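You operate a simulated robot arm through the tools that you are given. There is no shell and no other tool. Be economical: measure what you need, move in short steps, check, and stop when the job is done.

You run a simulated two-armed robot. Do the job below in one go: nothing can be reset, and whatever is moved stays where it is left.

TASK
Pick up the carton from the top of the window bench with one hand, pass it to the other hand and put it on the front of the pine table. Set down upright: carton.

It is judged by the outcome, as a careful person would: the job done as asked, and still so three seconds after it is handed in. It fails if anything else is knocked over, pushed out of place, dropped, spilled or broken.

THE ROBOT
Two 7-joint arms with two-finger parallel grippers on one trunk, on a base that drives. Base frame: it is fixed to the floor where the robot stands at the start and does not move with it; the origin is under the middle of the robot, x ahead of it, y to its left, z up; the surface under the hand at the start is at about z = 0.808. Units: m, rad, N and s.
The left shoulder is at the start at [0.152, 0.171, 1.124], the right one opposite. With the tool pointing down near the work surface each hand reaches from about 0.46 to 0.94 m from the robot's upright axis, wherever it stands, measured 20 degrees to its own side. Places, roughly: front of the pine table (108x24 cm) [-2.68, -1.62, 0.78]. Payload 4.4 kg a hand.
The TCP of each hand is the grasp point between the finger pads, 0.023 m short of the fingertips. In the tool frame z runs along the fingers and y along their closing line. The gripper opens to 0.094 m. The fingers are 0.038 m wide and 0.01 m thick; the gripper's body (0.054 by 0.096 m) begins 0.039 m behind the TCP.
Orientation is that of the tool frame in the base frame, as a unit quaternion [w, x, y, z]. With the fingers straight down and closing along the base's y, the tool's x points along the base's -x, its y along +y and its z along -z.

THE INTERFACE
- The arms move only by the tool arm_command. It takes "left_steps", "right_steps" or both (then of equal length, played together; a hand with none holds still); each is a list of rows, each a list of 7 numbers: the finger opening in cm, from 0 to 9.4, then the shift along the tool's x, y, z in cm, then the turn, a rotation vector about the tool's x, y, z in rad. In form: [[fingers, dx, dy, dz, wx, wy, wz], ...]. A call has 1 to 8 rows; each row shifts and turns the commanded pose from where the row before left it, along the tool's axes as they then stand. Rows are played at 5 a second. More than 0.05 m and 0.15 rad between two rows, or a gripper value outside its range, and nothing of the call is played. Where a pose cannot be reached the arm comes as near as it can. A force on the tool above 40 N (or 10 N above the force at the start of the call, whichever is more), or a blocked arm, ends the call early, and 0.2 s more pass. The fingers move at their own pace (about 0.072 m/s each) and stop on an object; they squeeze with about 31 N. The grip force told is the motor's: it shows also when the fingers shut on nothing. Time passes only in rows, and 0.2 s behind the last, so rows that do not move let the fingers close. It gives the time, the measured TCP pose, the force on the tool (base axes), the opening and the grip force at its end, in the units of the frame above (readings bear some noise), with the torque about the TCP (base axes, N m) and any sound that the robot's microphone picked up.
- Cameras (640 x 400 px; columns grow to the right, rows downward): "scene" is now at [0.2804, -0.0182, 1.2782]; the picture's right is [-0.19, -0.98, 0.00], its down [-0.40, 0.08, -0.91] and it looks along [0.90, -0.17, -0.41] (base axes); focal length 250 px, centre (320, 200). "left" rides on the left gripper at [0.086, -0.016, -0.074] in its tool frame; the picture's right is [0.18, 0.98, 0.00], its down [-0.58, 0.11, -0.81] and it looks along [-0.79, 0.15, 0.59] (tool axes); focal length 243 px, centre (320, 200). "right" rides on the right gripper at [0.086, 0.016, -0.074] in its tool frame; the picture's right is [-0.18, 0.98, 0.00], its down [-0.58, -0.11, -0.81] and it looks along [-0.79, -0.15, 0.59] (tool axes); focal length 243 px, centre (320, 200). There is no depth. A picture from a camera that has moved, and an enlarged one, comes with that camera's place and axes in the base frame and with its lens.
- snapshot(camera): a new picture of that camera. It takes no simulated time.
- move_column(by): slides the trunk up (or, below 0, down) by that many m; the arms and the scene camera ride with it, the base frame stays. It gives what a move gives, with no picture.
- base_move(legs): drives the robot by 1 to 6 legs, each [ahead, left, turn to the left] in m, m and rad, along the robot's own axes; the way and the turn of a leg run together, so that a leg with both is an arc; at most 1.5 m and 3.142 rad a leg. The arms and the cameras ride along, it lands a little off, and it stops where it bumps. It gives what a move gives.
- aim_head(pan, tilt): turns the head with the scene camera to pan (to the left, within 1.396 rad either way) and tilt (down, from -0.506 to 1.204), counted from straight ahead of the robot. It gives what a move gives.
- zoom(camera, box): a new picture of the part [left, top, right, bottom] of that camera's present view, enlarged. It takes no simulated time.
- job_done(): hands the job in; it is judged then, once.

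Go step by step. Nothing tells you exact positions but the pictures and the camera data: compare them with the known pose of the tool, close in by small moves and look again before you grip or let go. The budget is 120 turns and 108 pictures, counting those below and the enlarged ones. Unless the task says otherwise, let go and move clear before handing in.

The tools are called after "Call:" by a JSON object that holds its "api" and its "payload". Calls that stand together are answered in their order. arm_command: Moves the arms, as the interface text tells. Its arguments: {"type":"object","properties":{"left_steps":{"type":"array","items":{"type":"array","items":{"type":"number"}}},"right_steps":{"type":"array","items":{"type":"array","items":{"type":"number"}}}},"required":[]} The other tools are called the same way: move_column (by) slides the trunk up or down; base_move (legs) drives the base; aim_head (pan, tilt) turns the head that bears the scene camera; snapshot (camera) takes a picture; zoom (camera, box) takes an enlarged picture of a part of a camera's view; job_done () hands the job in.

At the start:

```text
t: 0.0
left_ee_pos: [0.6209, 0.1318, 1.1021]
left_tcp_rot: [0.001, 0.0, 1.0, 0.0]
left_ft_force: [0.7, -0.9, 0.7]
left_torque: [0.0, 0.01, 0.0]
left_grip_width: 0.0939
left_grasp_force: 0.1
right_ee_pos: [0.4489, -0.2818, 1.0197]
right_tcp_rot: [0.0, 0.0, 1.0, -0.001]
right_ft_force: [-0.3, 0.7, -0.6]
right_torque: [0.02, 0.0, -0.01]
right_grip_width: 0.0941
right_grasp_force: 0.0
trunk travel left (down, up): [-0.14, 0.249]
robot x, y, heading: [0.0023, -0.0031, -0.002]
head pan, tilt: [-0.192, 0.421]
```

scene: 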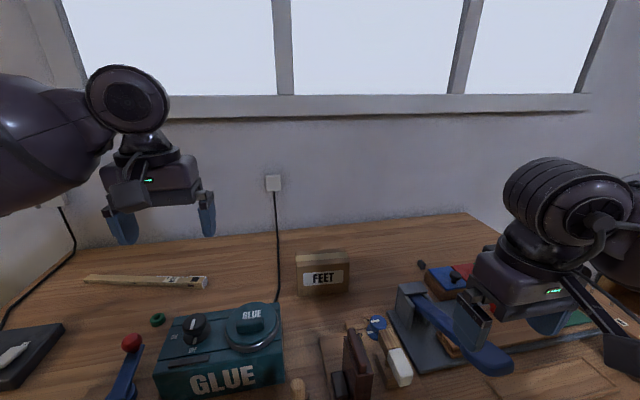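
right: 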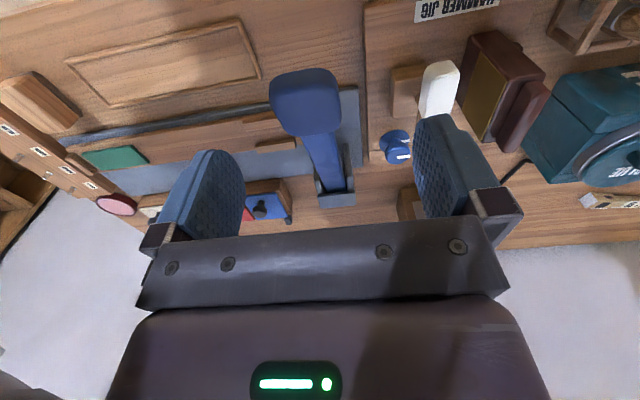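
left: 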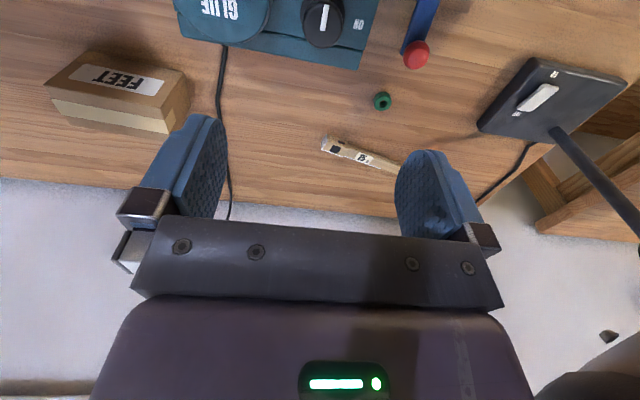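

The FEET box near (0.76, -0.11) looks like the carton. I'll zoom in to measure it.

Call:
{"api": "zoom", "payload": {"camera": "scene", "box": [240, 220, 400, 320]}}

Call:
{"api": "zoom", "payload": {"camera": "left", "box": [0, 0, 240, 150]}}

Call:
{"api": "aim_head", "payload": {"pan": -1.39, "tilt": 0.4}}

Call:
{"api": "snapshot", "payload": {"camera": "scene"}}

```text
4.00 times, centred on (320, 270) of scene
camera zoom: at [0.2804, -0.0182, 1.2782], right [-0.19, -0.98, 0.0], down [-0.4, 0.08, -0.91], along [0.9, -0.17, -0.41], focal length 1001 px, centre (320, -80)
```

zoom: 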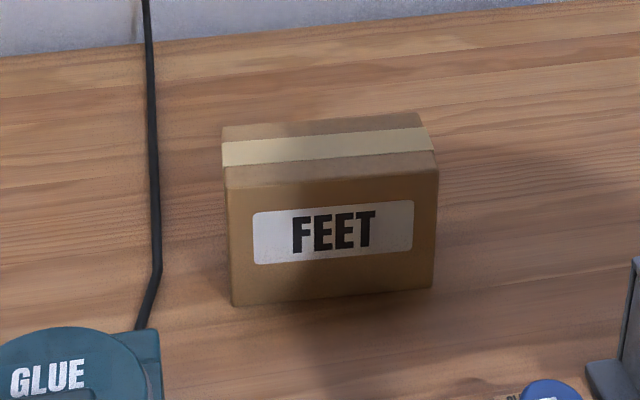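

```text
2.67 times, centred on (120, 75) of left
camera zoom: at [0.5363, 0.1173, 1.1765], right [-0.18, 0.98, 0.0], down [0.58, 0.11, 0.81], along [0.79, 0.15, -0.59], focal length 647 px, centre (853, 533)
```

zoom: 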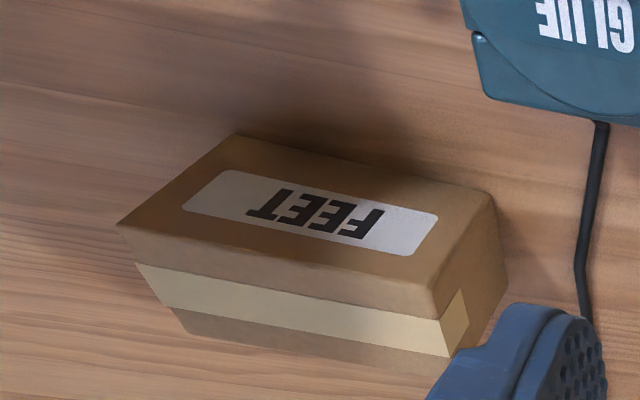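

```text
t: 1.4
left_ee_pos: [0.6212, 0.134, 1.103]
left_tcp_rot: [0.0, 0.0, 1.0, -0.001]
left_ft_force: [0.4, -0.2, 0.3]
left_torque: [0.01, 0.0, -0.03]
left_grip_width: 0.0943
left_grasp_force: 0.0
right_ee_pos: [0.4486, -0.2818, 1.0188]
right_tcp_rot: [0.0, 0.0, 1.0, 0.0]
right_ft_force: [0.8, -0.2, 0.2]
right_torque: [0.01, 0.0, -0.03]
right_grip_width: 0.094
right_grasp_force: 0.1
trunk travel left (down, up): [-0.14, 0.249]
robot x, y, heading: [-0.0002, -0.0018, -0.004]
head pan, tilt: [-1.389, 0.4]
```

```text
102 pictures are left
camera scene: at [0.2065, -0.0917, 1.2802], right [-0.98, -0.18, 0.0], down [-0.07, 0.38, -0.92], along [0.17, -0.91, -0.39], focal length 250 px, centre (320, 200)
```

scene: 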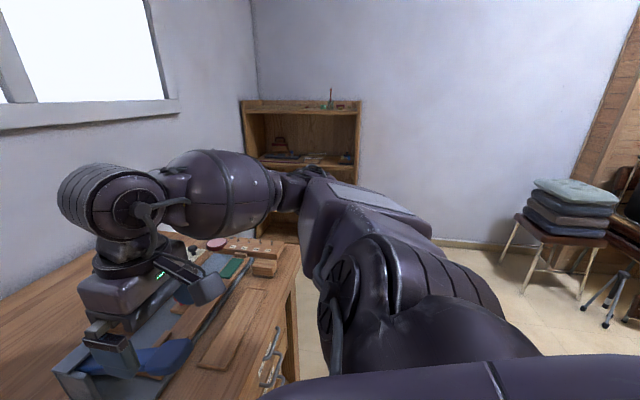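

The carton is about 6×13×9 cm, centred near (0.777, -0.117), top at about 0.898, yawed about -0.08. I plan to pick it top-down with the right hand on its right half, fingers closing along x. First I raise and turn the right hand.

Call:
{"api": "aim_head", "payload": {"pan": -0.15, "tilt": 0.55}}

Call:
{"api": "arm_command", "payload": {"right_steps": [[9.4, 0, 0, -4, 0, 0, 0], [9.4, 0, 0, -4, 0, 0, -0.14], [9.4, 0, 0, 0, 0, 0, -0.15], [9.4, 0, 0, 0, 0, 0, -0.15], [9.4, 0, 0, 0, 0, 0, -0.15], [9.4, 0, 0, 0, 0, 0, -0.15], [9.4, 0, 0, 0, 0, 0, -0.15], [9.4, 0, 0, 0, 0, 0, -0.15]], "left_steps": [[9.4, 0, 0, -4, 0, 0, 0], [9.4, 0, 4, -4, 0, 0, 0.14], [9.4, 0, 4, 0, 0, 0, 0.15], [9.4, 0, 0, 0, 0, 0, 0.15], [9.4, 0, 0, 0, 0, 0, 0.15], [9.4, 0, 0, 0, 0, 0, 0.15], [9.4, 0, 0, 0, 0, 0, 0.15], [9.4, 0, 0, 0, 0, 0, 0.15]]}}

Call:
{"api": "arm_command", "payload": {"right_steps": [[9.4, 0, 0, 0, 0, 0, -0.15], [9.4, 0, 0, 0, 0, 0, -0.15], [9.4, 0, 0, 0, 0, 0, -0.15], [9.4, 0, 0, 0, 0, 0, 0]], "left_steps": [[9.4, 0, 0, 0, 0, 0, 0.15], [9.4, 0, 0, 0, 0, 0, 0.15], [9.4, 0, 0, 0, 0, 0, 0.15], [9.4, 0, 0, 0, 0, 0, 0.15]]}}

Call:
{"api": "snapshot", "payload": {"camera": "scene"}}

```text
t: 2.8
left_ee_pos: [0.6215, 0.1337, 1.1031]
left_tcp_rot: [0.0, -0.001, 1.0, 0.0]
left_ft_force: [0.3, -0.8, -0.2]
left_torque: [0.0, 0.01, 0.01]
left_grip_width: 0.094
left_grasp_force: 0.1
right_ee_pos: [0.4481, -0.2813, 1.0203]
right_tcp_rot: [0.001, 0.0, 1.0, 0.001]
right_ft_force: [-0.1, 0.2, -0.5]
right_torque: [0.0, 0.01, 0.03]
right_grip_width: 0.094
right_grasp_force: 0.1
trunk travel left (down, up): [-0.14, 0.249]
robot x, y, heading: [0.0007, -0.0022, -0.001]
head pan, tilt: [-0.15, 0.55]
```

```text
refused: row 2 steps farther than a row can; nothing moved
```

```text
t: 3.8
left_ee_pos: [0.621, 0.1338, 1.1036]
left_tcp_rot: [0.0, 0.297, 0.955, 0.0]
left_ft_force: [0.5, -0.3, -0.5]
left_torque: [-0.03, 0.01, 0.01]
left_grip_width: 0.094
left_grasp_force: 0.1
right_ee_pos: [0.449, -0.2823, 1.0186]
right_tcp_rot: [0.0, -0.224, 0.975, 0.0]
right_ft_force: [-0.2, -0.3, 0.3]
right_torque: [-0.01, 0.06, 0.03]
right_grip_width: 0.0935
right_grasp_force: 0.0
trunk travel left (down, up): [-0.14, 0.249]
robot x, y, heading: [0.0001, 0.0015, 0.001]
head pan, tilt: [-0.15, 0.55]
```

```text
101 pictures are left
camera scene: at [0.2785, -0.0141, 1.2665], right [-0.15, -0.99, 0.0], down [-0.52, 0.08, -0.85], along [0.84, -0.13, -0.52], focal length 250 px, centre (320, 200)
```

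scene: 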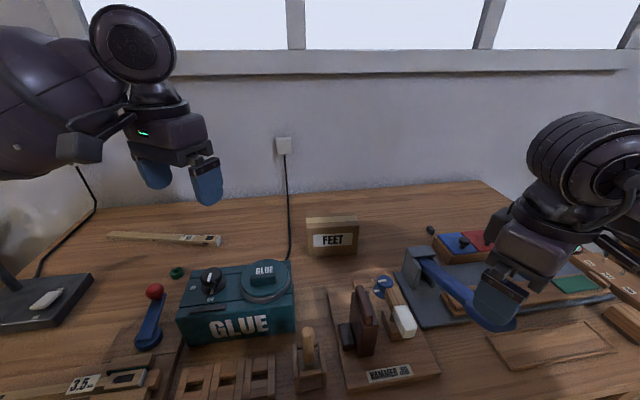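

Right turned 0.45 and left 0.6 so far. I'll raise both and finish the turns.

Call:
{"api": "arm_command", "payload": {"right_steps": [[9.4, 0, 0, -4.5, 0, 0, 0], [9.4, 0, 0, -4.5, 0, 0, -0.14], [9.4, 0, 0, 0, 0, 0, -0.15], [9.4, 0, 0, 0, 0, 0, -0.15], [9.4, 0, 0, 0, 0, 0, -0.15], [9.4, 0, 0, 0, 0, 0, -0.15], [9.4, 0, 0, 0, 0, 0, -0.15], [9.4, 0, 0, 0, 0, 0, -0.15]], "left_steps": [[9.4, 0, 0, -4, 0, 0, 0], [9.4, 0, 0, -4, 0, 0, 0.15], [9.4, 0, 0, 0, 0, 0, 0.15], [9.4, 0, 0, 0, 0, 0, 0.15], [9.4, 0, 0, 0, 0, 0, 0.15], [9.4, 0, 0, 0, 0, 0, 0.15], [9.4, 0, 0, 0, 0, 0, 0.15], [9.4, 0, 0, 0, 0, 0, 0.15]]}}

Call:
{"api": "snapshot", "payload": {"camera": "scene"}}

```text
t: 5.6
left_ee_pos: [0.6214, 0.1353, 1.1844]
left_tcp_rot: [0.0, 0.734, 0.679, 0.0]
left_ft_force: [-0.2, -0.2, 0.0]
left_torque: [0.0, 0.01, 0.02]
left_grip_width: 0.0942
left_grasp_force: 0.1
right_ee_pos: [0.4214, -0.2282, 1.1161]
right_tcp_rot: [-0.001, -0.677, 0.736, 0.0]
right_ft_force: [0.3, 0.3, 0.0]
right_torque: [-0.03, -0.01, -0.02]
right_grip_width: 0.0939
right_grasp_force: 0.1
right hand out of reach, approached as far as the arm can: row 7, 8
trunk travel left (down, up): [-0.14, 0.249]
robot x, y, heading: [0.0031, 0.0033, -0.0]
head pan, tilt: [-0.15, 0.55]
```

```text
100 pictures are left
camera scene: at [0.2789, -0.0132, 1.2664], right [-0.15, -0.99, 0.0], down [-0.52, 0.08, -0.85], along [0.84, -0.13, -0.52], focal length 250 px, centre (320, 200)
```

scene: 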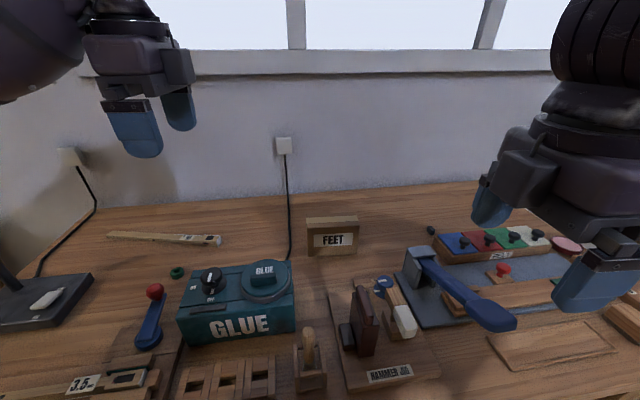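

Turns are done. Now I move the right hand outward, to above the carton's right half, at the same height.

Call:
{"api": "arm_command", "payload": {"right_steps": [[9.4, -1.33, -4.3, 0, 0, 0, 0], [9.4, -1.33, -4.3, 0, 0, 0, 0], [9.4, -1.33, -4.3, 0, 0, 0, 0], [9.4, -1.33, -4.3, 0, 0, 0, 0], [9.4, -1.33, -4.3, 0, 0, 0, 0], [9.4, -1.33, -4.3, 0, 0, 0, 0], [9.4, -1.33, -4.3, 0, 0, 0, 0]]}}

Call:
{"api": "snapshot", "payload": {"camera": "scene"}}

Call:
{"api": "snapshot", "payload": {"camera": "right"}}

```text
t: 7.2
left_ee_pos: [0.6224, 0.1341, 1.1825]
left_tcp_rot: [0.0, 0.734, 0.679, -0.001]
left_ft_force: [-0.6, 0.1, 0.6]
left_torque: [0.04, 0.01, -0.02]
left_grip_width: 0.0938
left_grasp_force: 0.1
right_ee_pos: [0.551, -0.0564, 1.1206]
right_tcp_rot: [0.0, -0.676, 0.737, 0.0]
right_ft_force: [-0.3, -0.2, 0.0]
right_torque: [0.01, -0.05, -0.03]
right_grip_width: 0.094
right_grasp_force: 0.0
right hand out of reach, approached as far as the arm can: row 1, 2, 3, 4, 5, 6, 7
trunk travel left (down, up): [-0.14, 0.249]
robot x, y, heading: [0.0012, -0.0019, 0.002]
head pan, tilt: [-0.15, 0.55]
```

```text
99 pictures are left
camera scene: at [0.2785, -0.0141, 1.2665], right [-0.15, -0.99, 0.0], down [-0.52, 0.08, -0.85], along [0.84, -0.13, -0.52], focal length 250 px, centre (320, 200)
```

scene: 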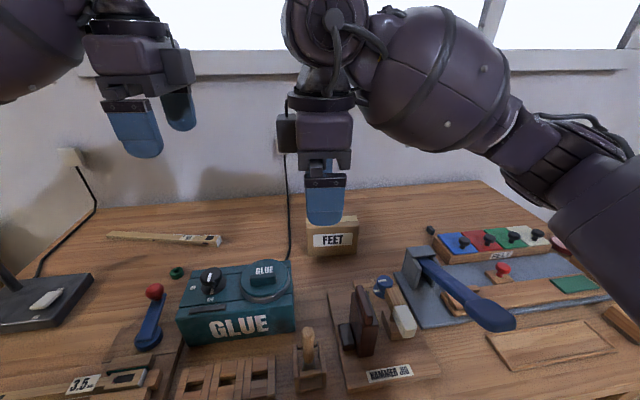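

```text
98 pictures are left
camera right: at [0.5265, -0.1425, 1.1946], right [-0.96, 0.27, 0.0], down [0.16, 0.57, 0.81], along [0.22, 0.78, -0.59], focal length 243 px, centre (320, 200)
```

right: 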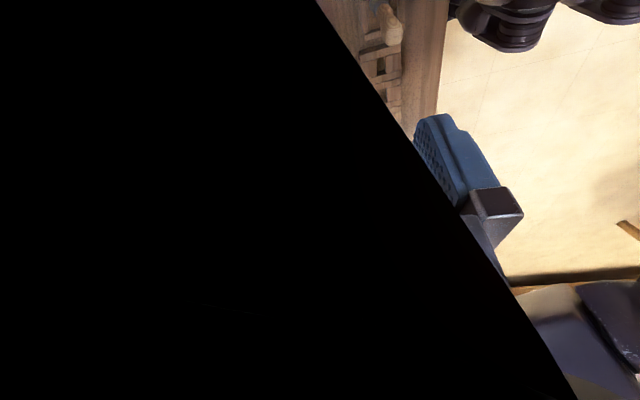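

The right arm stalls at this height in this orientation. I'll try lower, which should be an easier reach.

Call:
{"api": "arm_command", "payload": {"right_steps": [[9.4, 0, 0, 3, 0, 0, 0], [9.4, 0, 0, 3, 0, 0, 0], [9.4, 0, 0, 3, 0, 0, 0], [9.4, 0, 0, 0, 0, 0, 0], [9.4, 0, 0, 0, 0, 0, 0]]}}

Call:
{"api": "snapshot", "payload": {"camera": "scene"}}

```text
t: 8.4
left_ee_pos: [0.6214, 0.1334, 1.1837]
left_tcp_rot: [0.0, 0.734, 0.679, 0.0]
left_ft_force: [0.8, 0.0, 0.3]
left_torque: [0.03, 0.0, 0.02]
left_grip_width: 0.0938
left_grasp_force: 0.1
right_ee_pos: [0.5476, -0.0479, 1.0621]
right_tcp_rot: [0.0, -0.676, 0.737, 0.0]
right_ft_force: [0.2, 0.6, 0.3]
right_torque: [0.03, 0.0, 0.02]
right_grip_width: 0.0938
right_grasp_force: 0.2
right hand out of reach, approached as far as the arm can: row 1, 2, 3
trunk travel left (down, up): [-0.14, 0.249]
robot x, y, heading: [0.0014, 0.0007, -0.003]
head pan, tilt: [-0.15, 0.55]
```

```text
97 pictures are left
camera scene: at [0.2785, -0.014, 1.2665], right [-0.15, -0.99, 0.0], down [-0.52, 0.08, -0.85], along [0.84, -0.13, -0.52], focal length 250 px, centre (320, 200)
```

scene: 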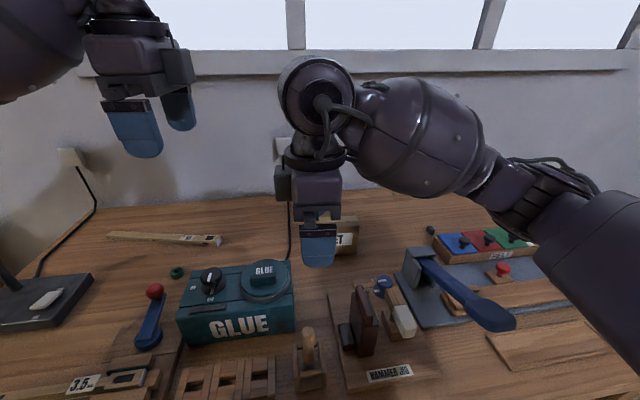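

The forearm must come from the hand's camera side, so I need to stand further right for this grasp. I'll raise the trunk and shift the base right.

Call:
{"api": "move_column", "payload": {"by": 0.1}}

Call:
{"api": "base_move", "payload": {"legs": [[0, -0.45, 0]]}}

Call:
{"api": "aim_head", "payload": {"pan": 0.3, "tilt": 0.6}}

Call:
{"api": "snapshot", "payload": {"camera": "scene"}}

```text
t: 9.8
left_ee_pos: [0.6241, 0.1322, 1.2805]
left_tcp_rot: [-0.001, 0.735, 0.678, -0.001]
left_ft_force: [0.4, 0.0, 0.7]
left_torque: [-0.02, 0.02, 0.0]
left_grip_width: 0.0939
left_grasp_force: 0.1
right_ee_pos: [0.4796, -0.0467, 1.279]
right_tcp_rot: [0.104, -0.671, 0.728, -0.096]
right_ft_force: [0.5, -1.2, -0.1]
right_torque: [-0.01, 0.01, -0.02]
right_grip_width: 0.0939
right_grasp_force: 0.0
trunk travel left (down, up): [-0.24, 0.149]
robot x, y, heading: [0.0007, -0.0013, -0.003]
head pan, tilt: [-0.15, 0.55]
```

```text
t: 14.2
left_ee_pos: [0.6213, -0.3171, 1.2834]
left_tcp_rot: [0.0, 0.737, 0.676, 0.0]
left_ft_force: [-0.7, 0.1, -1.1]
left_torque: [0.0, 0.0, 0.05]
left_grip_width: 0.0942
left_grasp_force: 0.1
right_ee_pos: [0.4753, -0.4961, 1.2816]
right_tcp_rot: [0.105, -0.668, 0.73, -0.096]
right_ft_force: [0.0, -0.5, 0.5]
right_torque: [0.0, -0.03, -0.02]
right_grip_width: 0.0939
right_grasp_force: 0.0
trunk travel left (down, up): [-0.24, 0.149]
robot x, y, heading: [-0.0017, -0.4497, -0.005]
head pan, tilt: [-0.15, 0.55]
```

```text
t: 15.1
left_ee_pos: [0.621, -0.3176, 1.2818]
left_tcp_rot: [-0.001, 0.737, 0.676, -0.001]
left_ft_force: [0.2, 0.6, -0.9]
left_torque: [0.01, 0.0, -0.05]
left_grip_width: 0.0938
left_grasp_force: 0.0
right_ee_pos: [0.4762, -0.4969, 1.2804]
right_tcp_rot: [0.104, -0.668, 0.73, -0.097]
right_ft_force: [-0.5, -0.2, -1.1]
right_torque: [-0.01, 0.03, 0.0]
right_grip_width: 0.0941
right_grasp_force: 0.2
trunk travel left (down, up): [-0.24, 0.149]
robot x, y, heading: [-0.0009, -0.4457, -0.009]
head pan, tilt: [0.3, 0.6]
```

```text
96 pictures are left
camera scene: at [0.1813, -0.4221, 1.3741], right [0.29, -0.96, 0.0], down [-0.54, -0.16, -0.83], along [0.79, 0.24, -0.56], focal length 250 px, centre (320, 200)
```

scene: 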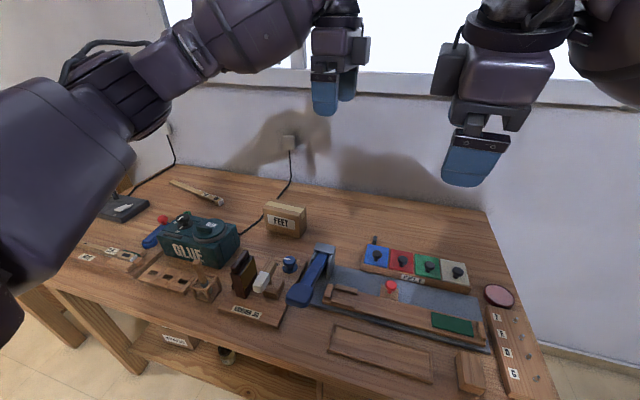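

Reach geometry is better now. I'll take the left hand aside and level the right hand.

Call:
{"api": "arm_command", "payload": {"left_steps": [[9.4, 4.5, 0, 0, 0, 0, 0], [9.4, 4.5, 0, 0, 0, 0, 0], [9.4, 4.5, 0, 0, 0, 0, 0], [9.4, 4.5, 0, 0, 0, 0, 0]], "right_steps": [[9.4, 0, 0, 0, -0.142, 0.011, 0], [9.4, 0, 0, 0, -0.142, 0.011, 0], [9.4, 0, 0, 0, 0, 0, 0], [9.4, 0, 0, 0, 0, 0, 0]]}}

```text
t: 16.1
left_ee_pos: [0.6349, -0.1362, 1.2817]
left_tcp_rot: [0.0, 0.737, 0.676, 0.0]
left_ft_force: [-0.6, 1.4, 0.2]
left_torque: [0.0, -0.02, 0.01]
left_grip_width: 0.094
left_grasp_force: 0.1
right_ee_pos: [0.4752, -0.4952, 1.2796]
right_tcp_rot: [0.0, -0.674, 0.739, 0.001]
right_ft_force: [-0.3, -0.3, -0.1]
right_torque: [0.0, -0.02, -0.02]
right_grip_width: 0.0941
right_grasp_force: 0.0
trunk travel left (down, up): [-0.24, 0.149]
robot x, y, heading: [-0.0061, -0.4423, -0.011]
head pan, tilt: [0.3, 0.6]
```

Leveling worked. Next I lower the right hand and send it toward the carton while the left clears further.

Call:
{"api": "arm_command", "payload": {"left_steps": [[9.4, 4.5, 0, 0, 0, 0, 0], [9.4, 4.5, 0, 0, 0, 0, 0], [9.4, 4.5, 0, 0, 0, 0, 0], [9.4, 4.5, 0, 0, 0, 0, 0], [9.4, 0, 0, 0, 0, 0, 0], [9.4, 0, 0, 0, 0, 0, 0], [9.4, 0, 0, 0, 0, 0, 0], [9.4, 0, 0, 0, 0, 0, 0]], "right_steps": [[9.4, 0, 0, 4, 0, 0, 0], [9.4, 0, 0, 4, 0, 0, 0], [9.4, 0, -3, 3, 0, 0, 0], [9.4, 0, -3, 3, 0, 0, 0], [9.4, 0, -4, 0, 0, 0, 0], [9.4, -2, -3, 0, 0, 0, 0], [9.4, -4, -2, 0, 0, 0, 0], [9.4, -4, -2, 0, 0, 0, 0]]}}

Call:
{"api": "snapshot", "payload": {"camera": "scene"}}

```text
t: 17.9
left_ee_pos: [0.6527, 0.0407, 1.2816]
left_tcp_rot: [0.0, 0.737, 0.676, 0.0]
left_ft_force: [-0.1, 0.7, -0.7]
left_torque: [0.02, 0.0, 0.0]
left_grip_width: 0.0942
left_grasp_force: 0.0
right_ee_pos: [0.4782, -0.4887, 1.2037]
right_tcp_rot: [0.0, -0.672, 0.74, 0.001]
right_ft_force: [0.3, 0.5, -0.4]
right_torque: [0.01, 0.04, 0.0]
right_grip_width: 0.0943
right_grasp_force: 0.0
right hand out of reach, approached as far as the arm can: row 3, 4, 5, 6, 7, 8
trunk travel left (down, up): [-0.24, 0.149]
robot x, y, heading: [0.0018, -0.4486, -0.004]
head pan, tilt: [0.3, 0.6]
```

```text
95 pictures are left
camera scene: at [0.1814, -0.4218, 1.374], right [0.29, -0.96, 0.0], down [-0.54, -0.16, -0.83], along [0.79, 0.24, -0.56], focal length 250 px, centre (320, 200)
```

scene: 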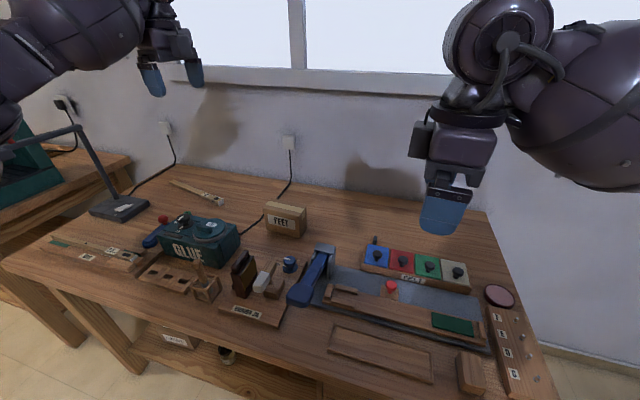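

The left hand, however, moves freely there and the carton is now well placed for it. So the left hand will pick, gripping the carton's left half; I move it above.

Call:
{"api": "arm_command", "payload": {"left_steps": [[9.4, -1.9, 2.28, 3.7, 0, 0, 0], [9.4, -1.9, 2.28, 3.7, 0, 0, 0], [9.4, -1.9, 2.28, 3.7, 0, 0, 0], [9.4, -1.9, 2.28, 3.7, 0, 0, 0], [9.4, -1.9, 2.28, 3.7, 0, 0, 0], [9.4, -1.9, 2.28, 3.7, 0, 0, 0], [9.4, 0, 0, 0, 0, 0, 0]]}}

Call:
{"api": "snapshot", "payload": {"camera": "scene"}}

Call:
{"api": "snapshot", "payload": {"camera": "left"}}

```text
t: 19.5
left_ee_pos: [0.78, -0.0837, 1.0621]
left_tcp_rot: [0.001, 0.737, 0.676, 0.0]
left_ft_force: [-0.6, 1.0, 1.0]
left_torque: [0.02, 0.01, 0.03]
left_grip_width: 0.0941
left_grasp_force: 0.0
right_ee_pos: [0.4784, -0.4895, 1.2038]
right_tcp_rot: [0.0, -0.672, 0.74, 0.001]
right_ft_force: [-0.3, -0.3, 1.5]
right_torque: [0.0, 0.01, -0.02]
right_grip_width: 0.0939
right_grasp_force: 0.0
trunk travel left (down, up): [-0.24, 0.149]
robot x, y, heading: [-0.0014, -0.4487, -0.008]
head pan, tilt: [0.3, 0.6]
```

```text
94 pictures are left
camera scene: at [0.1803, -0.4213, 1.3744], right [0.29, -0.96, 0.0], down [-0.54, -0.16, -0.83], along [0.79, 0.24, -0.56], focal length 250 px, centre (320, 200)
```

scene: 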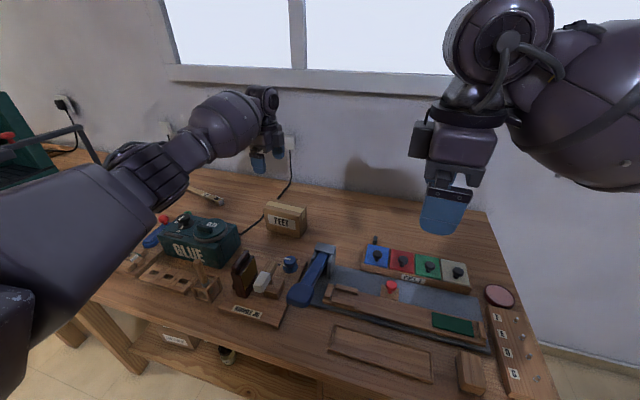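

```text
93 pictures are left
camera left: at [0.7721, 0.0039, 1.1348], right [0.99, 0.1, 0.0], down [0.06, -0.59, 0.81], along [0.08, -0.8, -0.59], focal length 243 px, centre (320, 200)
```

left: 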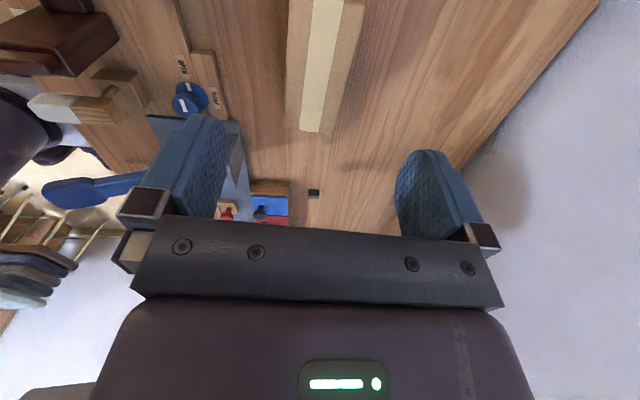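

The carton lies straight between the fingers. Descending most of the way, then checking.

Call:
{"api": "arm_command", "payload": {"left_steps": [[9.4, 0, 0.3, 3.5, 0, 0, 0], [9.4, 0, 0, 3.5, 0, 0, 0], [9.4, 0, 0, 3.5, 0, 0, 0], [9.4, 0, 0, 3, 0, 0, 0], [9.4, 0, 0, 2, 0, 0, 0], [9.4, 0, 0, 0, 0, 0, 0]]}}

Call:
{"api": "snapshot", "payload": {"camera": "left"}}

Call:
{"api": "zoom", "payload": {"camera": "scene", "box": [200, 120, 360, 260]}}

```text
t: 20.9
left_ee_pos: [0.7815, -0.0846, 0.9062]
left_tcp_rot: [0.0, 0.737, 0.676, 0.001]
left_ft_force: [-0.7, -0.1, 0.4]
left_torque: [0.03, 0.03, -0.01]
left_grip_width: 0.0941
left_grasp_force: 0.1
right_ee_pos: [0.4793, -0.4885, 1.2031]
right_tcp_rot: [0.0, -0.672, 0.74, 0.002]
right_ft_force: [-0.3, -0.2, 0.4]
right_torque: [0.01, -0.01, 0.03]
right_grip_width: 0.0943
right_grasp_force: 0.0
trunk travel left (down, up): [-0.24, 0.149]
robot x, y, heading: [-0.0002, -0.4479, -0.01]
head pan, tilt: [0.3, 0.6]
```

```text
92 pictures are left
camera left: at [0.7744, 0.0035, 0.98], right [0.99, 0.1, 0.0], down [0.06, -0.59, 0.81], along [0.08, -0.8, -0.59], focal length 243 px, centre (320, 200)
```

left: 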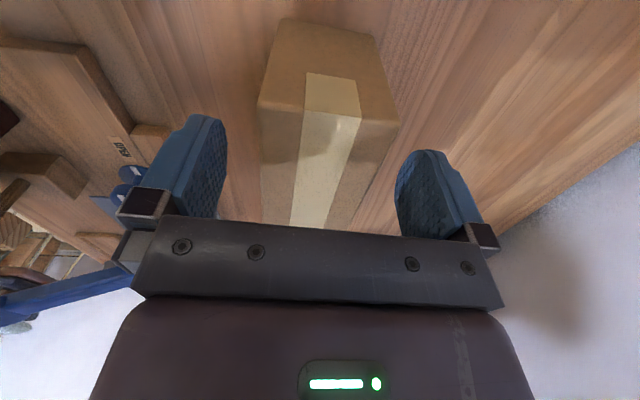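

```text
2.86 times, centred on (280, 190) of scene
camera zoom: at [0.1811, -0.4219, 1.3742], right [0.29, -0.96, 0.0], down [-0.54, -0.16, -0.83], along [0.79, 0.24, -0.56], focal length 715 px, centre (434, 229)
```

zoom: 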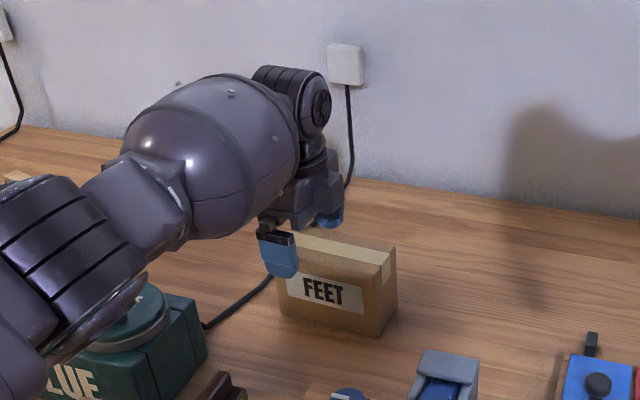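

Alignment is good. I lower the last 3.8 cm and close.

Call:
{"api": "arm_command", "payload": {"left_steps": [[9.4, 0, 0, 2, 0, 0, 0], [9.4, 0, 0, 1.7, 0, 0, 0], [9.4, 0, 0, 0, 0, 0, 0], [5, 0, 0, 0, 0, 0, 0], [0, 0, 0, 0, 0, 0, 0], [0, 0, 0, 0, 0, 0, 0], [0, 0, 0, 0, 0, 0, 0]]}}

Call:
{"api": "snapshot", "payload": {"camera": "left"}}

```text
t: 22.5
left_ee_pos: [0.7812, -0.0848, 0.8694]
left_tcp_rot: [0.001, 0.736, 0.677, 0.0]
left_ft_force: [1.3, 0.3, 0.4]
left_torque: [-0.04, -0.09, 0.03]
left_grip_width: 0.0615
left_grasp_force: 31.4
right_ee_pos: [0.4782, -0.4898, 1.2023]
right_tcp_rot: [0.0, -0.673, 0.74, 0.001]
right_ft_force: [0.3, 0.1, -0.3]
right_torque: [0.0, 0.02, 0.0]
right_grip_width: 0.0939
right_grasp_force: 0.1
trunk travel left (down, up): [-0.24, 0.149]
robot x, y, heading: [-0.0027, -0.4449, -0.011]
head pan, tilt: [0.3, 0.6]
```

```text
90 pictures are left
camera left: at [0.7734, 0.0028, 0.9427], right [0.99, 0.1, 0.0], down [0.06, -0.59, 0.81], along [0.08, -0.8, -0.59], focal length 243 px, centre (320, 200)
```

left: 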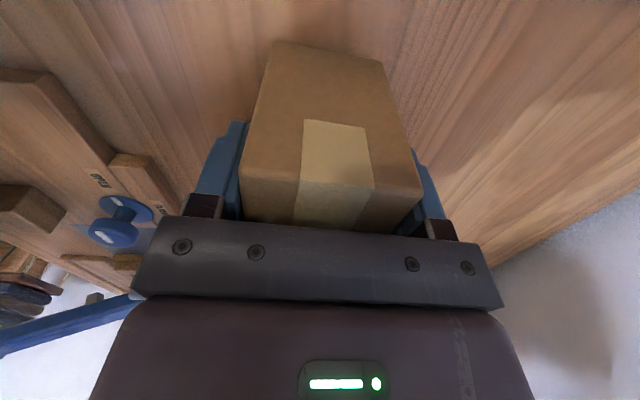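

Gripped (6.15 cm). Lifting gently.

Call:
{"api": "arm_command", "payload": {"left_steps": [[0, 0, 0, -1, 0, 0, 0], [0, 0, 0, -1.5, 0, 0, 0], [0, 0, 0, -2.5, 0, 0, 0], [0, 0, 0, -3, 0, 0, 0], [0, 0, 0, -3, 0, 0, 0], [0, 0, 0, -3, 0, 0, 0], [0, 0, 0, -3, 0, 0, 0], [0, 0, 0, 0, 0, 0, 0]]}}

Call:
{"api": "snapshot", "payload": {"camera": "left"}}

Call:
{"api": "snapshot", "payload": {"camera": "scene"}}

```text
t: 24.3
left_ee_pos: [0.7796, -0.0849, 1.0381]
left_tcp_rot: [0.0, 0.737, 0.676, 0.0]
left_ft_force: [0.0, 0.3, -2.2]
left_torque: [0.06, 0.02, -0.02]
left_grip_width: 0.0617
left_grasp_force: 31.2
right_ee_pos: [0.48, -0.4896, 1.2031]
right_tcp_rot: [0.0, -0.672, 0.74, 0.002]
right_ft_force: [-0.2, -0.4, 0.1]
right_torque: [-0.01, 0.0, -0.05]
right_grip_width: 0.0939
right_grasp_force: 0.1
trunk travel left (down, up): [-0.24, 0.149]
robot x, y, heading: [-0.0009, -0.4484, -0.006]
head pan, tilt: [0.3, 0.6]
```

```text
89 pictures are left
camera left: at [0.7716, 0.0033, 1.1111], right [0.99, 0.1, 0.0], down [0.06, -0.59, 0.81], along [0.08, -0.8, -0.59], focal length 243 px, centre (320, 200)
```

left: 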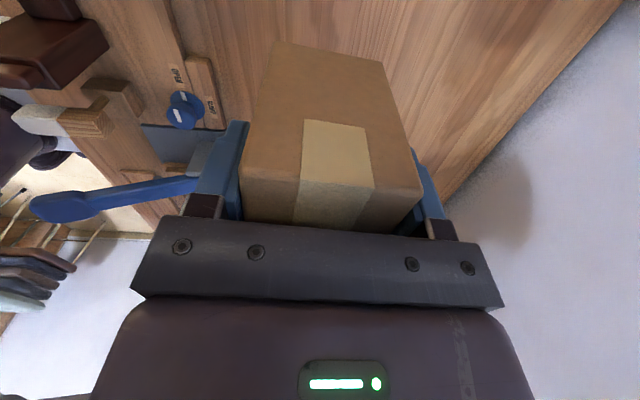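

```text
88 pictures are left
camera scene: at [0.182, -0.4218, 1.3738], right [0.29, -0.96, 0.0], down [-0.54, -0.16, -0.82], along [0.79, 0.24, -0.57], focal length 250 px, centre (320, 200)
```

scene: 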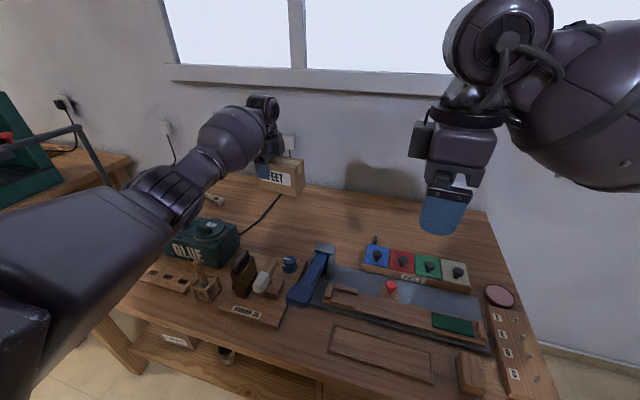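

The carton is held (about 0.2 kg). I bring it nearer and higher, then back the robot off the bench for the handover.

Call:
{"api": "arm_command", "payload": {"left_steps": [[0, 0, 0, -4, 0, 0, 0], [0, 0, 0, -4, 0, 0, 0], [0, -2, -3, -1, 0, 0, 0], [0, -2, -3, -1, 0, 0, 0], [0, -2, -3, -1, 0, 0, 0], [0, -2, -3, 0, 0, 0, 0], [0, 0, -3, 0, 0, 0, 0], [0, 0, 0, 0, 0, 0, 0]]}}

Call:
{"api": "base_move", "payload": {"legs": [[-0.6, 0, 0]]}}

Call:
{"api": "snapshot", "payload": {"camera": "scene"}}

```text
t: 26.1
left_ee_pos: [0.6269, -0.1507, 1.1478]
left_tcp_rot: [0.0, 0.737, 0.675, -0.001]
left_ft_force: [0.1, -0.5, -3.3]
left_torque: [0.11, -0.03, -0.03]
left_grip_width: 0.0619
left_grasp_force: 31.0
right_ee_pos: [0.4795, -0.4905, 1.2039]
right_tcp_rot: [0.0, -0.672, 0.74, 0.001]
right_ft_force: [-1.2, -0.3, -0.6]
right_torque: [0.0, 0.04, 0.0]
right_grip_width: 0.094
right_grasp_force: 0.0
trunk travel left (down, up): [-0.24, 0.149]
robot x, y, heading: [-0.0034, -0.4464, -0.01]
head pan, tilt: [0.3, 0.6]
```

```text
t: 29.4
left_ee_pos: [0.0374, -0.1461, 1.1484]
left_tcp_rot: [-0.001, 0.737, 0.676, 0.001]
left_ft_force: [0.0, 0.0, -2.8]
left_torque: [0.06, 0.0, -0.04]
left_grip_width: 0.0617
left_grasp_force: 30.8
right_ee_pos: [-0.1095, -0.486, 1.2037]
right_tcp_rot: [0.001, -0.672, 0.741, 0.001]
right_ft_force: [0.3, 1.0, 0.7]
right_torque: [0.03, -0.02, 0.03]
right_grip_width: 0.094
right_grasp_force: 0.1
trunk travel left (down, up): [-0.24, 0.149]
robot x, y, heading: [-0.5903, -0.4414, -0.01]
head pan, tilt: [0.3, 0.6]
```

```text
87 pictures are left
camera scene: at [-0.407, -0.4178, 1.3741], right [0.29, -0.96, 0.0], down [-0.54, -0.16, -0.83], along [0.79, 0.24, -0.56], focal length 250 px, centre (320, 200)
```

scene: 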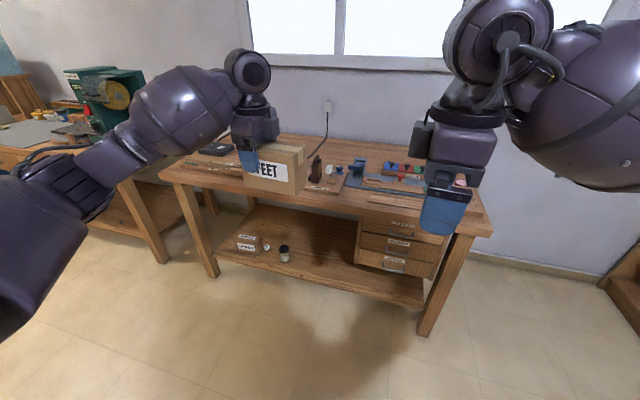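

Off the bench now. I tilt the right hand (fingers down and toward the left) and bring it toward the carton's free right end.

Call:
{"api": "arm_command", "payload": {"right_steps": [[9.4, 0, 0, 0, 0, -0.15, 0], [9.4, 0, 0, 0, 0, -0.15, 0], [9.4, 0, 0, 0, 0, -0.15, 0], [9.4, 0, 0, 0, 0, -0.15, 0], [9.4, -3.27, -1.91, 1.87, 0, 0, 0], [9.4, -3.27, -1.91, 1.87, 0, 0, 0], [9.4, -3.27, -1.91, 1.87, 0, 0, 0]]}}

Call:
{"api": "snapshot", "payload": {"camera": "scene"}}

```text
t: 31.1
left_ee_pos: [0.0385, -0.1453, 1.1483]
left_tcp_rot: [0.0, 0.737, 0.676, 0.0]
left_ft_force: [0.5, -0.3, -1.6]
left_torque: [0.08, -0.02, 0.01]
left_grip_width: 0.0619
left_grasp_force: 30.8
right_ee_pos: [-0.1088, -0.4514, 1.2155]
right_tcp_rot: [0.111, -0.662, 0.734, 0.103]
right_ft_force: [0.5, -0.5, 0.0]
right_torque: [0.02, 0.01, 0.0]
right_grip_width: 0.0938
right_grasp_force: 0.1
right hand out of reach, approached as far as the arm can: row 1, 2, 3, 5, 6, 7
trunk travel left (down, up): [-0.24, 0.149]
robot x, y, heading: [-0.5893, -0.4435, -0.006]
head pan, tilt: [0.3, 0.6]
```

```text
86 pictures are left
camera scene: at [-0.4065, -0.4175, 1.374], right [0.29, -0.96, 0.0], down [-0.54, -0.16, -0.82], along [0.79, 0.24, -0.57], focal length 250 px, centre (320, 200)
```

scene: 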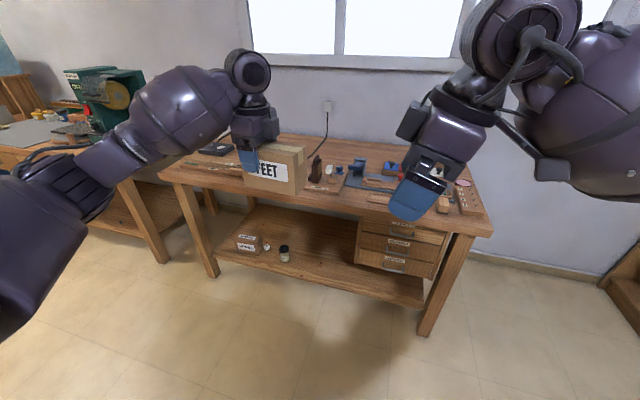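

The right arm is in a bad elbow branch near its limits. I'll untilt and move it outward and forward to a roomier region before retrying.

Call:
{"api": "arm_command", "payload": {"right_steps": [[9.4, 0, 0, 0, 0, 0.15, 0], [9.4, 0, 0, 0, 0, 0.15, 0], [9.4, 4, -2, 0, 0, 0, 0], [9.4, 4, -2, 0, 0, 0, 0], [9.4, 4, -2, 0, 0, 0, 0], [9.4, 4, -2, 0, 0, 0, 0], [9.4, 4, -2, 0, 0, 0, 0], [9.4, 4, -2, 0, 0, 0, 0]]}}

Call:
{"api": "snapshot", "payload": {"camera": "scene"}}

```text
t: 32.9
left_ee_pos: [0.0381, -0.1453, 1.1478]
left_tcp_rot: [0.0, 0.737, 0.676, 0.0]
left_ft_force: [0.4, -0.2, -2.6]
left_torque: [0.05, -0.02, 0.0]
left_grip_width: 0.0618
left_grasp_force: 31.3
right_ee_pos: [-0.1089, -0.4926, 1.2131]
right_tcp_rot: [0.017, -0.668, 0.744, 0.019]
right_ft_force: [-0.3, -1.1, 0.8]
right_torque: [0.0, 0.05, 0.02]
right_grip_width: 0.094
right_grasp_force: 0.0
right hand out of reach, approached as far as the arm can: row 3, 4, 5, 6, 7, 8
trunk travel left (down, up): [-0.24, 0.149]
robot x, y, heading: [-0.5875, -0.441, -0.003]
head pan, tilt: [0.3, 0.6]
```

```text
85 pictures are left
camera scene: at [-0.4066, -0.4178, 1.374], right [0.29, -0.96, 0.0], down [-0.54, -0.16, -0.82], along [0.79, 0.24, -0.57], focal length 250 px, centre (320, 200)
```

scene: 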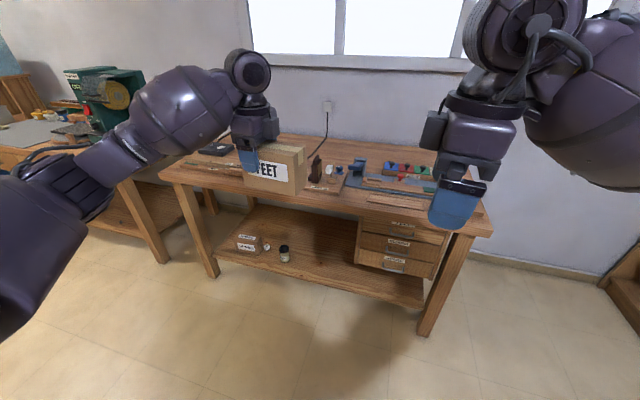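

Stuck against a joint limit; I unwind the yaw of the right hand.

Call:
{"api": "arm_command", "payload": {"right_steps": [[9.4, 0, 0, 0, 0, 0, 0.15], [9.4, 0, 0, 0, 0, 0, 0.15], [9.4, 0, 0, 0, 0, 0, 0.15], [9.4, 0, 0, 0, 0, 0, 0.15], [9.4, 0, 0, 0, 0, 0, 0.15], [9.4, 0, 0, 0, 0, 0, 0.15], [9.4, 0, 0, 0, 0, 0, 0.15], [9.4, 0, 0, 0, 0, 0, 0.15]]}}

Call:
{"api": "arm_command", "payload": {"right_steps": [[9.4, 0, 0, 0, 0, 0, 0.15], [9.4, 0, 0, 0, 0, 0, 0.15], [9.4, -3, -3, 0, 0, 0, 0], [9.4, -3, -3, 0, 0, 0, 0], [9.4, -3, -3, 0, 0, 0, 0], [9.4, -3, -3, 0, 0, 0, 0], [9.4, -3, 0, 0, 0, 0, 0]]}}

Call:
{"api": "snapshot", "payload": {"camera": "scene"}}

```text
t: 34.6
left_ee_pos: [0.037, -0.1457, 1.1488]
left_tcp_rot: [0.0, 0.737, 0.676, 0.001]
left_ft_force: [0.4, -0.7, -1.7]
left_torque: [0.09, 0.0, 0.03]
left_grip_width: 0.0618
left_grasp_force: 30.7
right_ee_pos: [-0.1079, -0.4957, 1.2151]
right_tcp_rot: [0.005, -0.136, 0.99, 0.026]
right_ft_force: [0.2, -1.8, -0.4]
right_torque: [0.01, 0.01, -0.01]
right_grip_width: 0.0938
right_grasp_force: 0.0
trunk travel left (down, up): [-0.24, 0.149]
robot x, y, heading: [-0.5924, -0.4409, -0.007]
head pan, tilt: [0.3, 0.6]
```

```text
t: 36.2
left_ee_pos: [0.0383, -0.1444, 1.1474]
left_tcp_rot: [-0.001, 0.737, 0.676, 0.0]
left_ft_force: [1.1, -0.2, -2.3]
left_torque: [0.05, -0.05, -0.01]
left_grip_width: 0.0618
left_grasp_force: 31.2
right_ee_pos: [0.0431, -0.617, 1.2085]
right_tcp_rot: [0.001, 0.013, 1.0, 0.025]
right_ft_force: [0.0, 0.5, 0.7]
right_torque: [0.0, 0.0, -0.02]
right_grip_width: 0.0941
right_grasp_force: 0.1
trunk travel left (down, up): [-0.24, 0.149]
robot x, y, heading: [-0.593, -0.4444, -0.006]
head pan, tilt: [0.3, 0.6]
```

```text
84 pictures are left
camera scene: at [-0.4057, -0.4167, 1.3738], right [0.29, -0.96, 0.0], down [-0.54, -0.16, -0.82], along [0.79, 0.24, -0.57], focal length 250 px, centre (320, 200)
```

scene: 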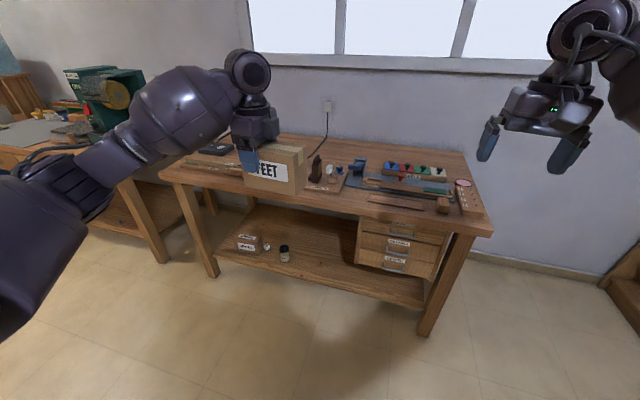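

Right hand is natural again at a roomy spot. Now yaw it there.

Call:
{"api": "arm_command", "payload": {"right_steps": [[9.4, 0, 0, 0, 0, 0, -0.15], [9.4, 0, 0, 0, 0, 0, -0.15], [9.4, 0, 0, 0, 0, 0, -0.15], [9.4, 0, 0, 0, 0, 0, -0.15], [9.4, 0, 0, 0, 0, 0, -0.15], [9.4, 0, 0, 0, 0, 0, -0.15], [9.4, 0, 0, 0, 0, 0, -0.15], [9.4, 0, 0, 0, 0, 0, -0.15]]}}

Call:
{"api": "arm_command", "payload": {"right_steps": [[9.4, 0, 0, 0, 0, 0, -0.15], [9.4, 0, 0, 0, 0, 0, -0.15], [9.4, 0, 0, 0, 0, -0.15, 0], [9.4, 0, 0, 0, 0, -0.15, 0], [9.4, 0, 0, 0, 0, -0.15, 0], [9.4, 0, 0, 0, 0, -0.15, 0]]}}

Call:
{"api": "snapshot", "payload": {"camera": "scene"}}

```text
t: 38.0
left_ee_pos: [0.0372, -0.1457, 1.1484]
left_tcp_rot: [-0.001, 0.737, 0.676, -0.001]
left_ft_force: [-0.8, -0.3, -2.7]
left_torque: [0.09, 0.01, -0.02]
left_grip_width: 0.0617
left_grasp_force: 31.0
right_ee_pos: [0.0397, -0.6201, 1.2082]
right_tcp_rot: [0.012, -0.401, 0.916, 0.024]
right_ft_force: [-1.2, -0.7, -0.4]
right_torque: [0.01, -0.05, -0.05]
right_grip_width: 0.0941
right_grasp_force: 0.0
right hand out of reach, approached as far as the arm can: row 7, 8
trunk travel left (down, up): [-0.24, 0.149]
robot x, y, heading: [-0.5879, -0.4411, -0.01]
head pan, tilt: [0.3, 0.6]
```

```text
t: 39.5
left_ee_pos: [0.0377, -0.1468, 1.1475]
left_tcp_rot: [0.0, 0.737, 0.676, 0.0]
left_ft_force: [-0.3, 0.2, -2.7]
left_torque: [0.07, -0.04, -0.01]
left_grip_width: 0.0617
left_grasp_force: 30.9
right_ee_pos: [0.0391, -0.619, 1.2071]
right_tcp_rot: [0.283, -0.375, 0.871, 0.141]
right_ft_force: [0.7, -0.1, 0.2]
right_torque: [0.0, 0.02, 0.02]
right_grip_width: 0.094
right_grasp_force: 0.1
right hand out of reach, approached as far as the arm can: row 1, 2
trunk travel left (down, up): [-0.24, 0.149]
robot x, y, heading: [-0.5889, -0.4397, -0.006]
head pan, tilt: [0.3, 0.6]
```

```text
83 pictures are left
camera scene: at [-0.4067, -0.4182, 1.3741], right [0.29, -0.96, 0.0], down [-0.54, -0.16, -0.83], along [0.79, 0.24, -0.56], focal length 250 px, centre (320, 200)
```

scene: 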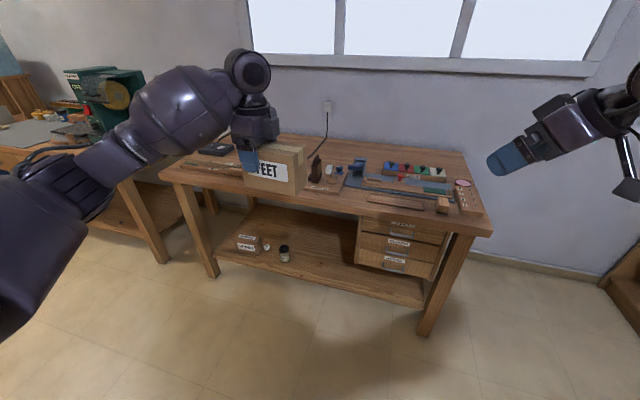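

Tilted, the right arm is comfortable. I translate it cross-body toward the carton and yaw further there.

Call:
{"api": "arm_command", "payload": {"right_steps": [[9.4, -2.64, 2.99, 1.86, 0, 0, 0], [9.4, -2.64, 2.99, 1.86, 0, 0, 0], [9.4, -2.64, 2.99, 1.86, 0, 0, 0], [9.4, -2.64, 2.99, 1.86, 0, 0, 0], [9.4, 0, 0, 0, -0.084, 0.005, -0.112], [9.4, 0, 0, 0, -0.084, 0.005, -0.112], [9.4, 0, 0, 0, -0.084, 0.005, -0.112]]}}

Call:
{"api": "snapshot", "payload": {"camera": "scene"}}

```text
t: 41.0
left_ee_pos: [0.0364, -0.1471, 1.1473]
left_tcp_rot: [0.0, 0.737, 0.676, 0.0]
left_ft_force: [-0.1, -1.2, -2.3]
left_torque: [0.11, -0.02, 0.04]
left_grip_width: 0.0617
left_grasp_force: 31.4
right_ee_pos: [0.0385, -0.4436, 1.2161]
right_tcp_rot: [0.258, -0.494, 0.811, 0.178]
right_ft_force: [0.2, -0.4, 0.5]
right_torque: [0.05, 0.0, -0.02]
right_grip_width: 0.0942
right_grasp_force: 0.1
right hand out of reach, approached as far as the arm can: row 7
trunk travel left (down, up): [-0.24, 0.149]
robot x, y, heading: [-0.5885, -0.4447, -0.006]
head pan, tilt: [0.3, 0.6]
```

```text
82 pictures are left
camera scene: at [-0.4067, -0.4181, 1.3741], right [0.29, -0.96, 0.0], down [-0.54, -0.16, -0.83], along [0.79, 0.24, -0.56], focal length 250 px, centre (320, 200)
```

scene: 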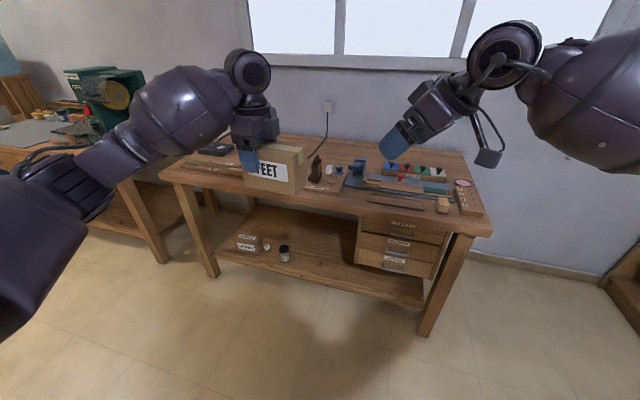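

Remaining mismatch in closing direction is about 0.38 rad. I try turning the left hand with the carton by that much.

Call:
{"api": "arm_command", "payload": {"left_steps": [[0, 0, 0, 0, 0, 0, 0.13], [0, 0, 0, 0, 0, 0, 0.13], [0, 0, 0, 0, 0, 0, 0.12], [0, 0, 0, 0, 0, 0, 0]]}}

Call:
{"api": "snapshot", "payload": {"camera": "scene"}}

Call:
{"api": "snapshot", "payload": {"camera": "right"}}

```text
t: 42.0
left_ee_pos: [0.0388, -0.1456, 1.1476]
left_tcp_rot: [0.001, 0.852, 0.524, 0.0]
left_ft_force: [-0.1, 0.4, -2.3]
left_torque: [0.08, -0.02, 0.0]
left_grip_width: 0.0618
left_grasp_force: 31.1
right_ee_pos: [0.0379, -0.4421, 1.2168]
right_tcp_rot: [0.259, -0.493, 0.811, 0.178]
right_ft_force: [-0.3, 0.0, 0.3]
right_torque: [0.03, 0.03, 0.02]
right_grip_width: 0.094
right_grasp_force: 0.1
trunk travel left (down, up): [-0.24, 0.149]
robot x, y, heading: [-0.5912, -0.442, -0.009]
head pan, tilt: [0.3, 0.6]
```

```text
81 pictures are left
camera scene: at [-0.4066, -0.4178, 1.374], right [0.29, -0.96, 0.0], down [-0.54, -0.16, -0.82], along [0.79, 0.24, -0.57], focal length 250 px, centre (320, 200)
```

scene: 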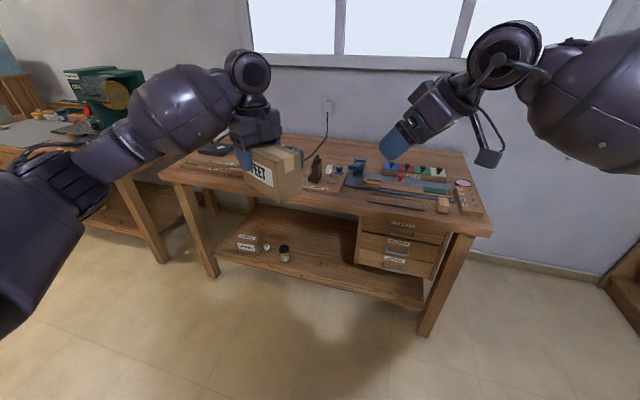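

```text
80 pictures are left
camera right: at [-0.0275, -0.5391, 1.2241], right [-0.81, 0.57, 0.14], down [0.12, -0.08, 0.99], along [0.58, 0.82, -0.01], focal length 243 px, centre (320, 200)
```

right: 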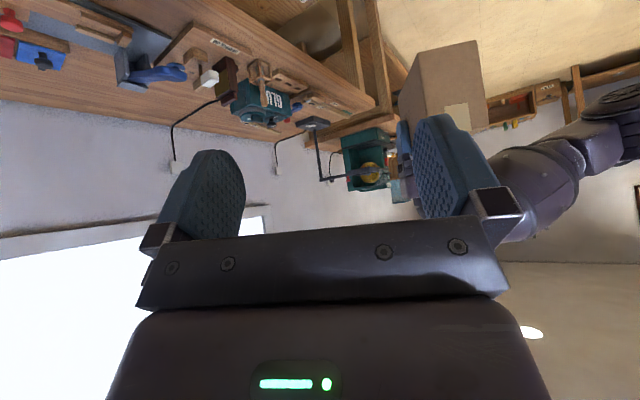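

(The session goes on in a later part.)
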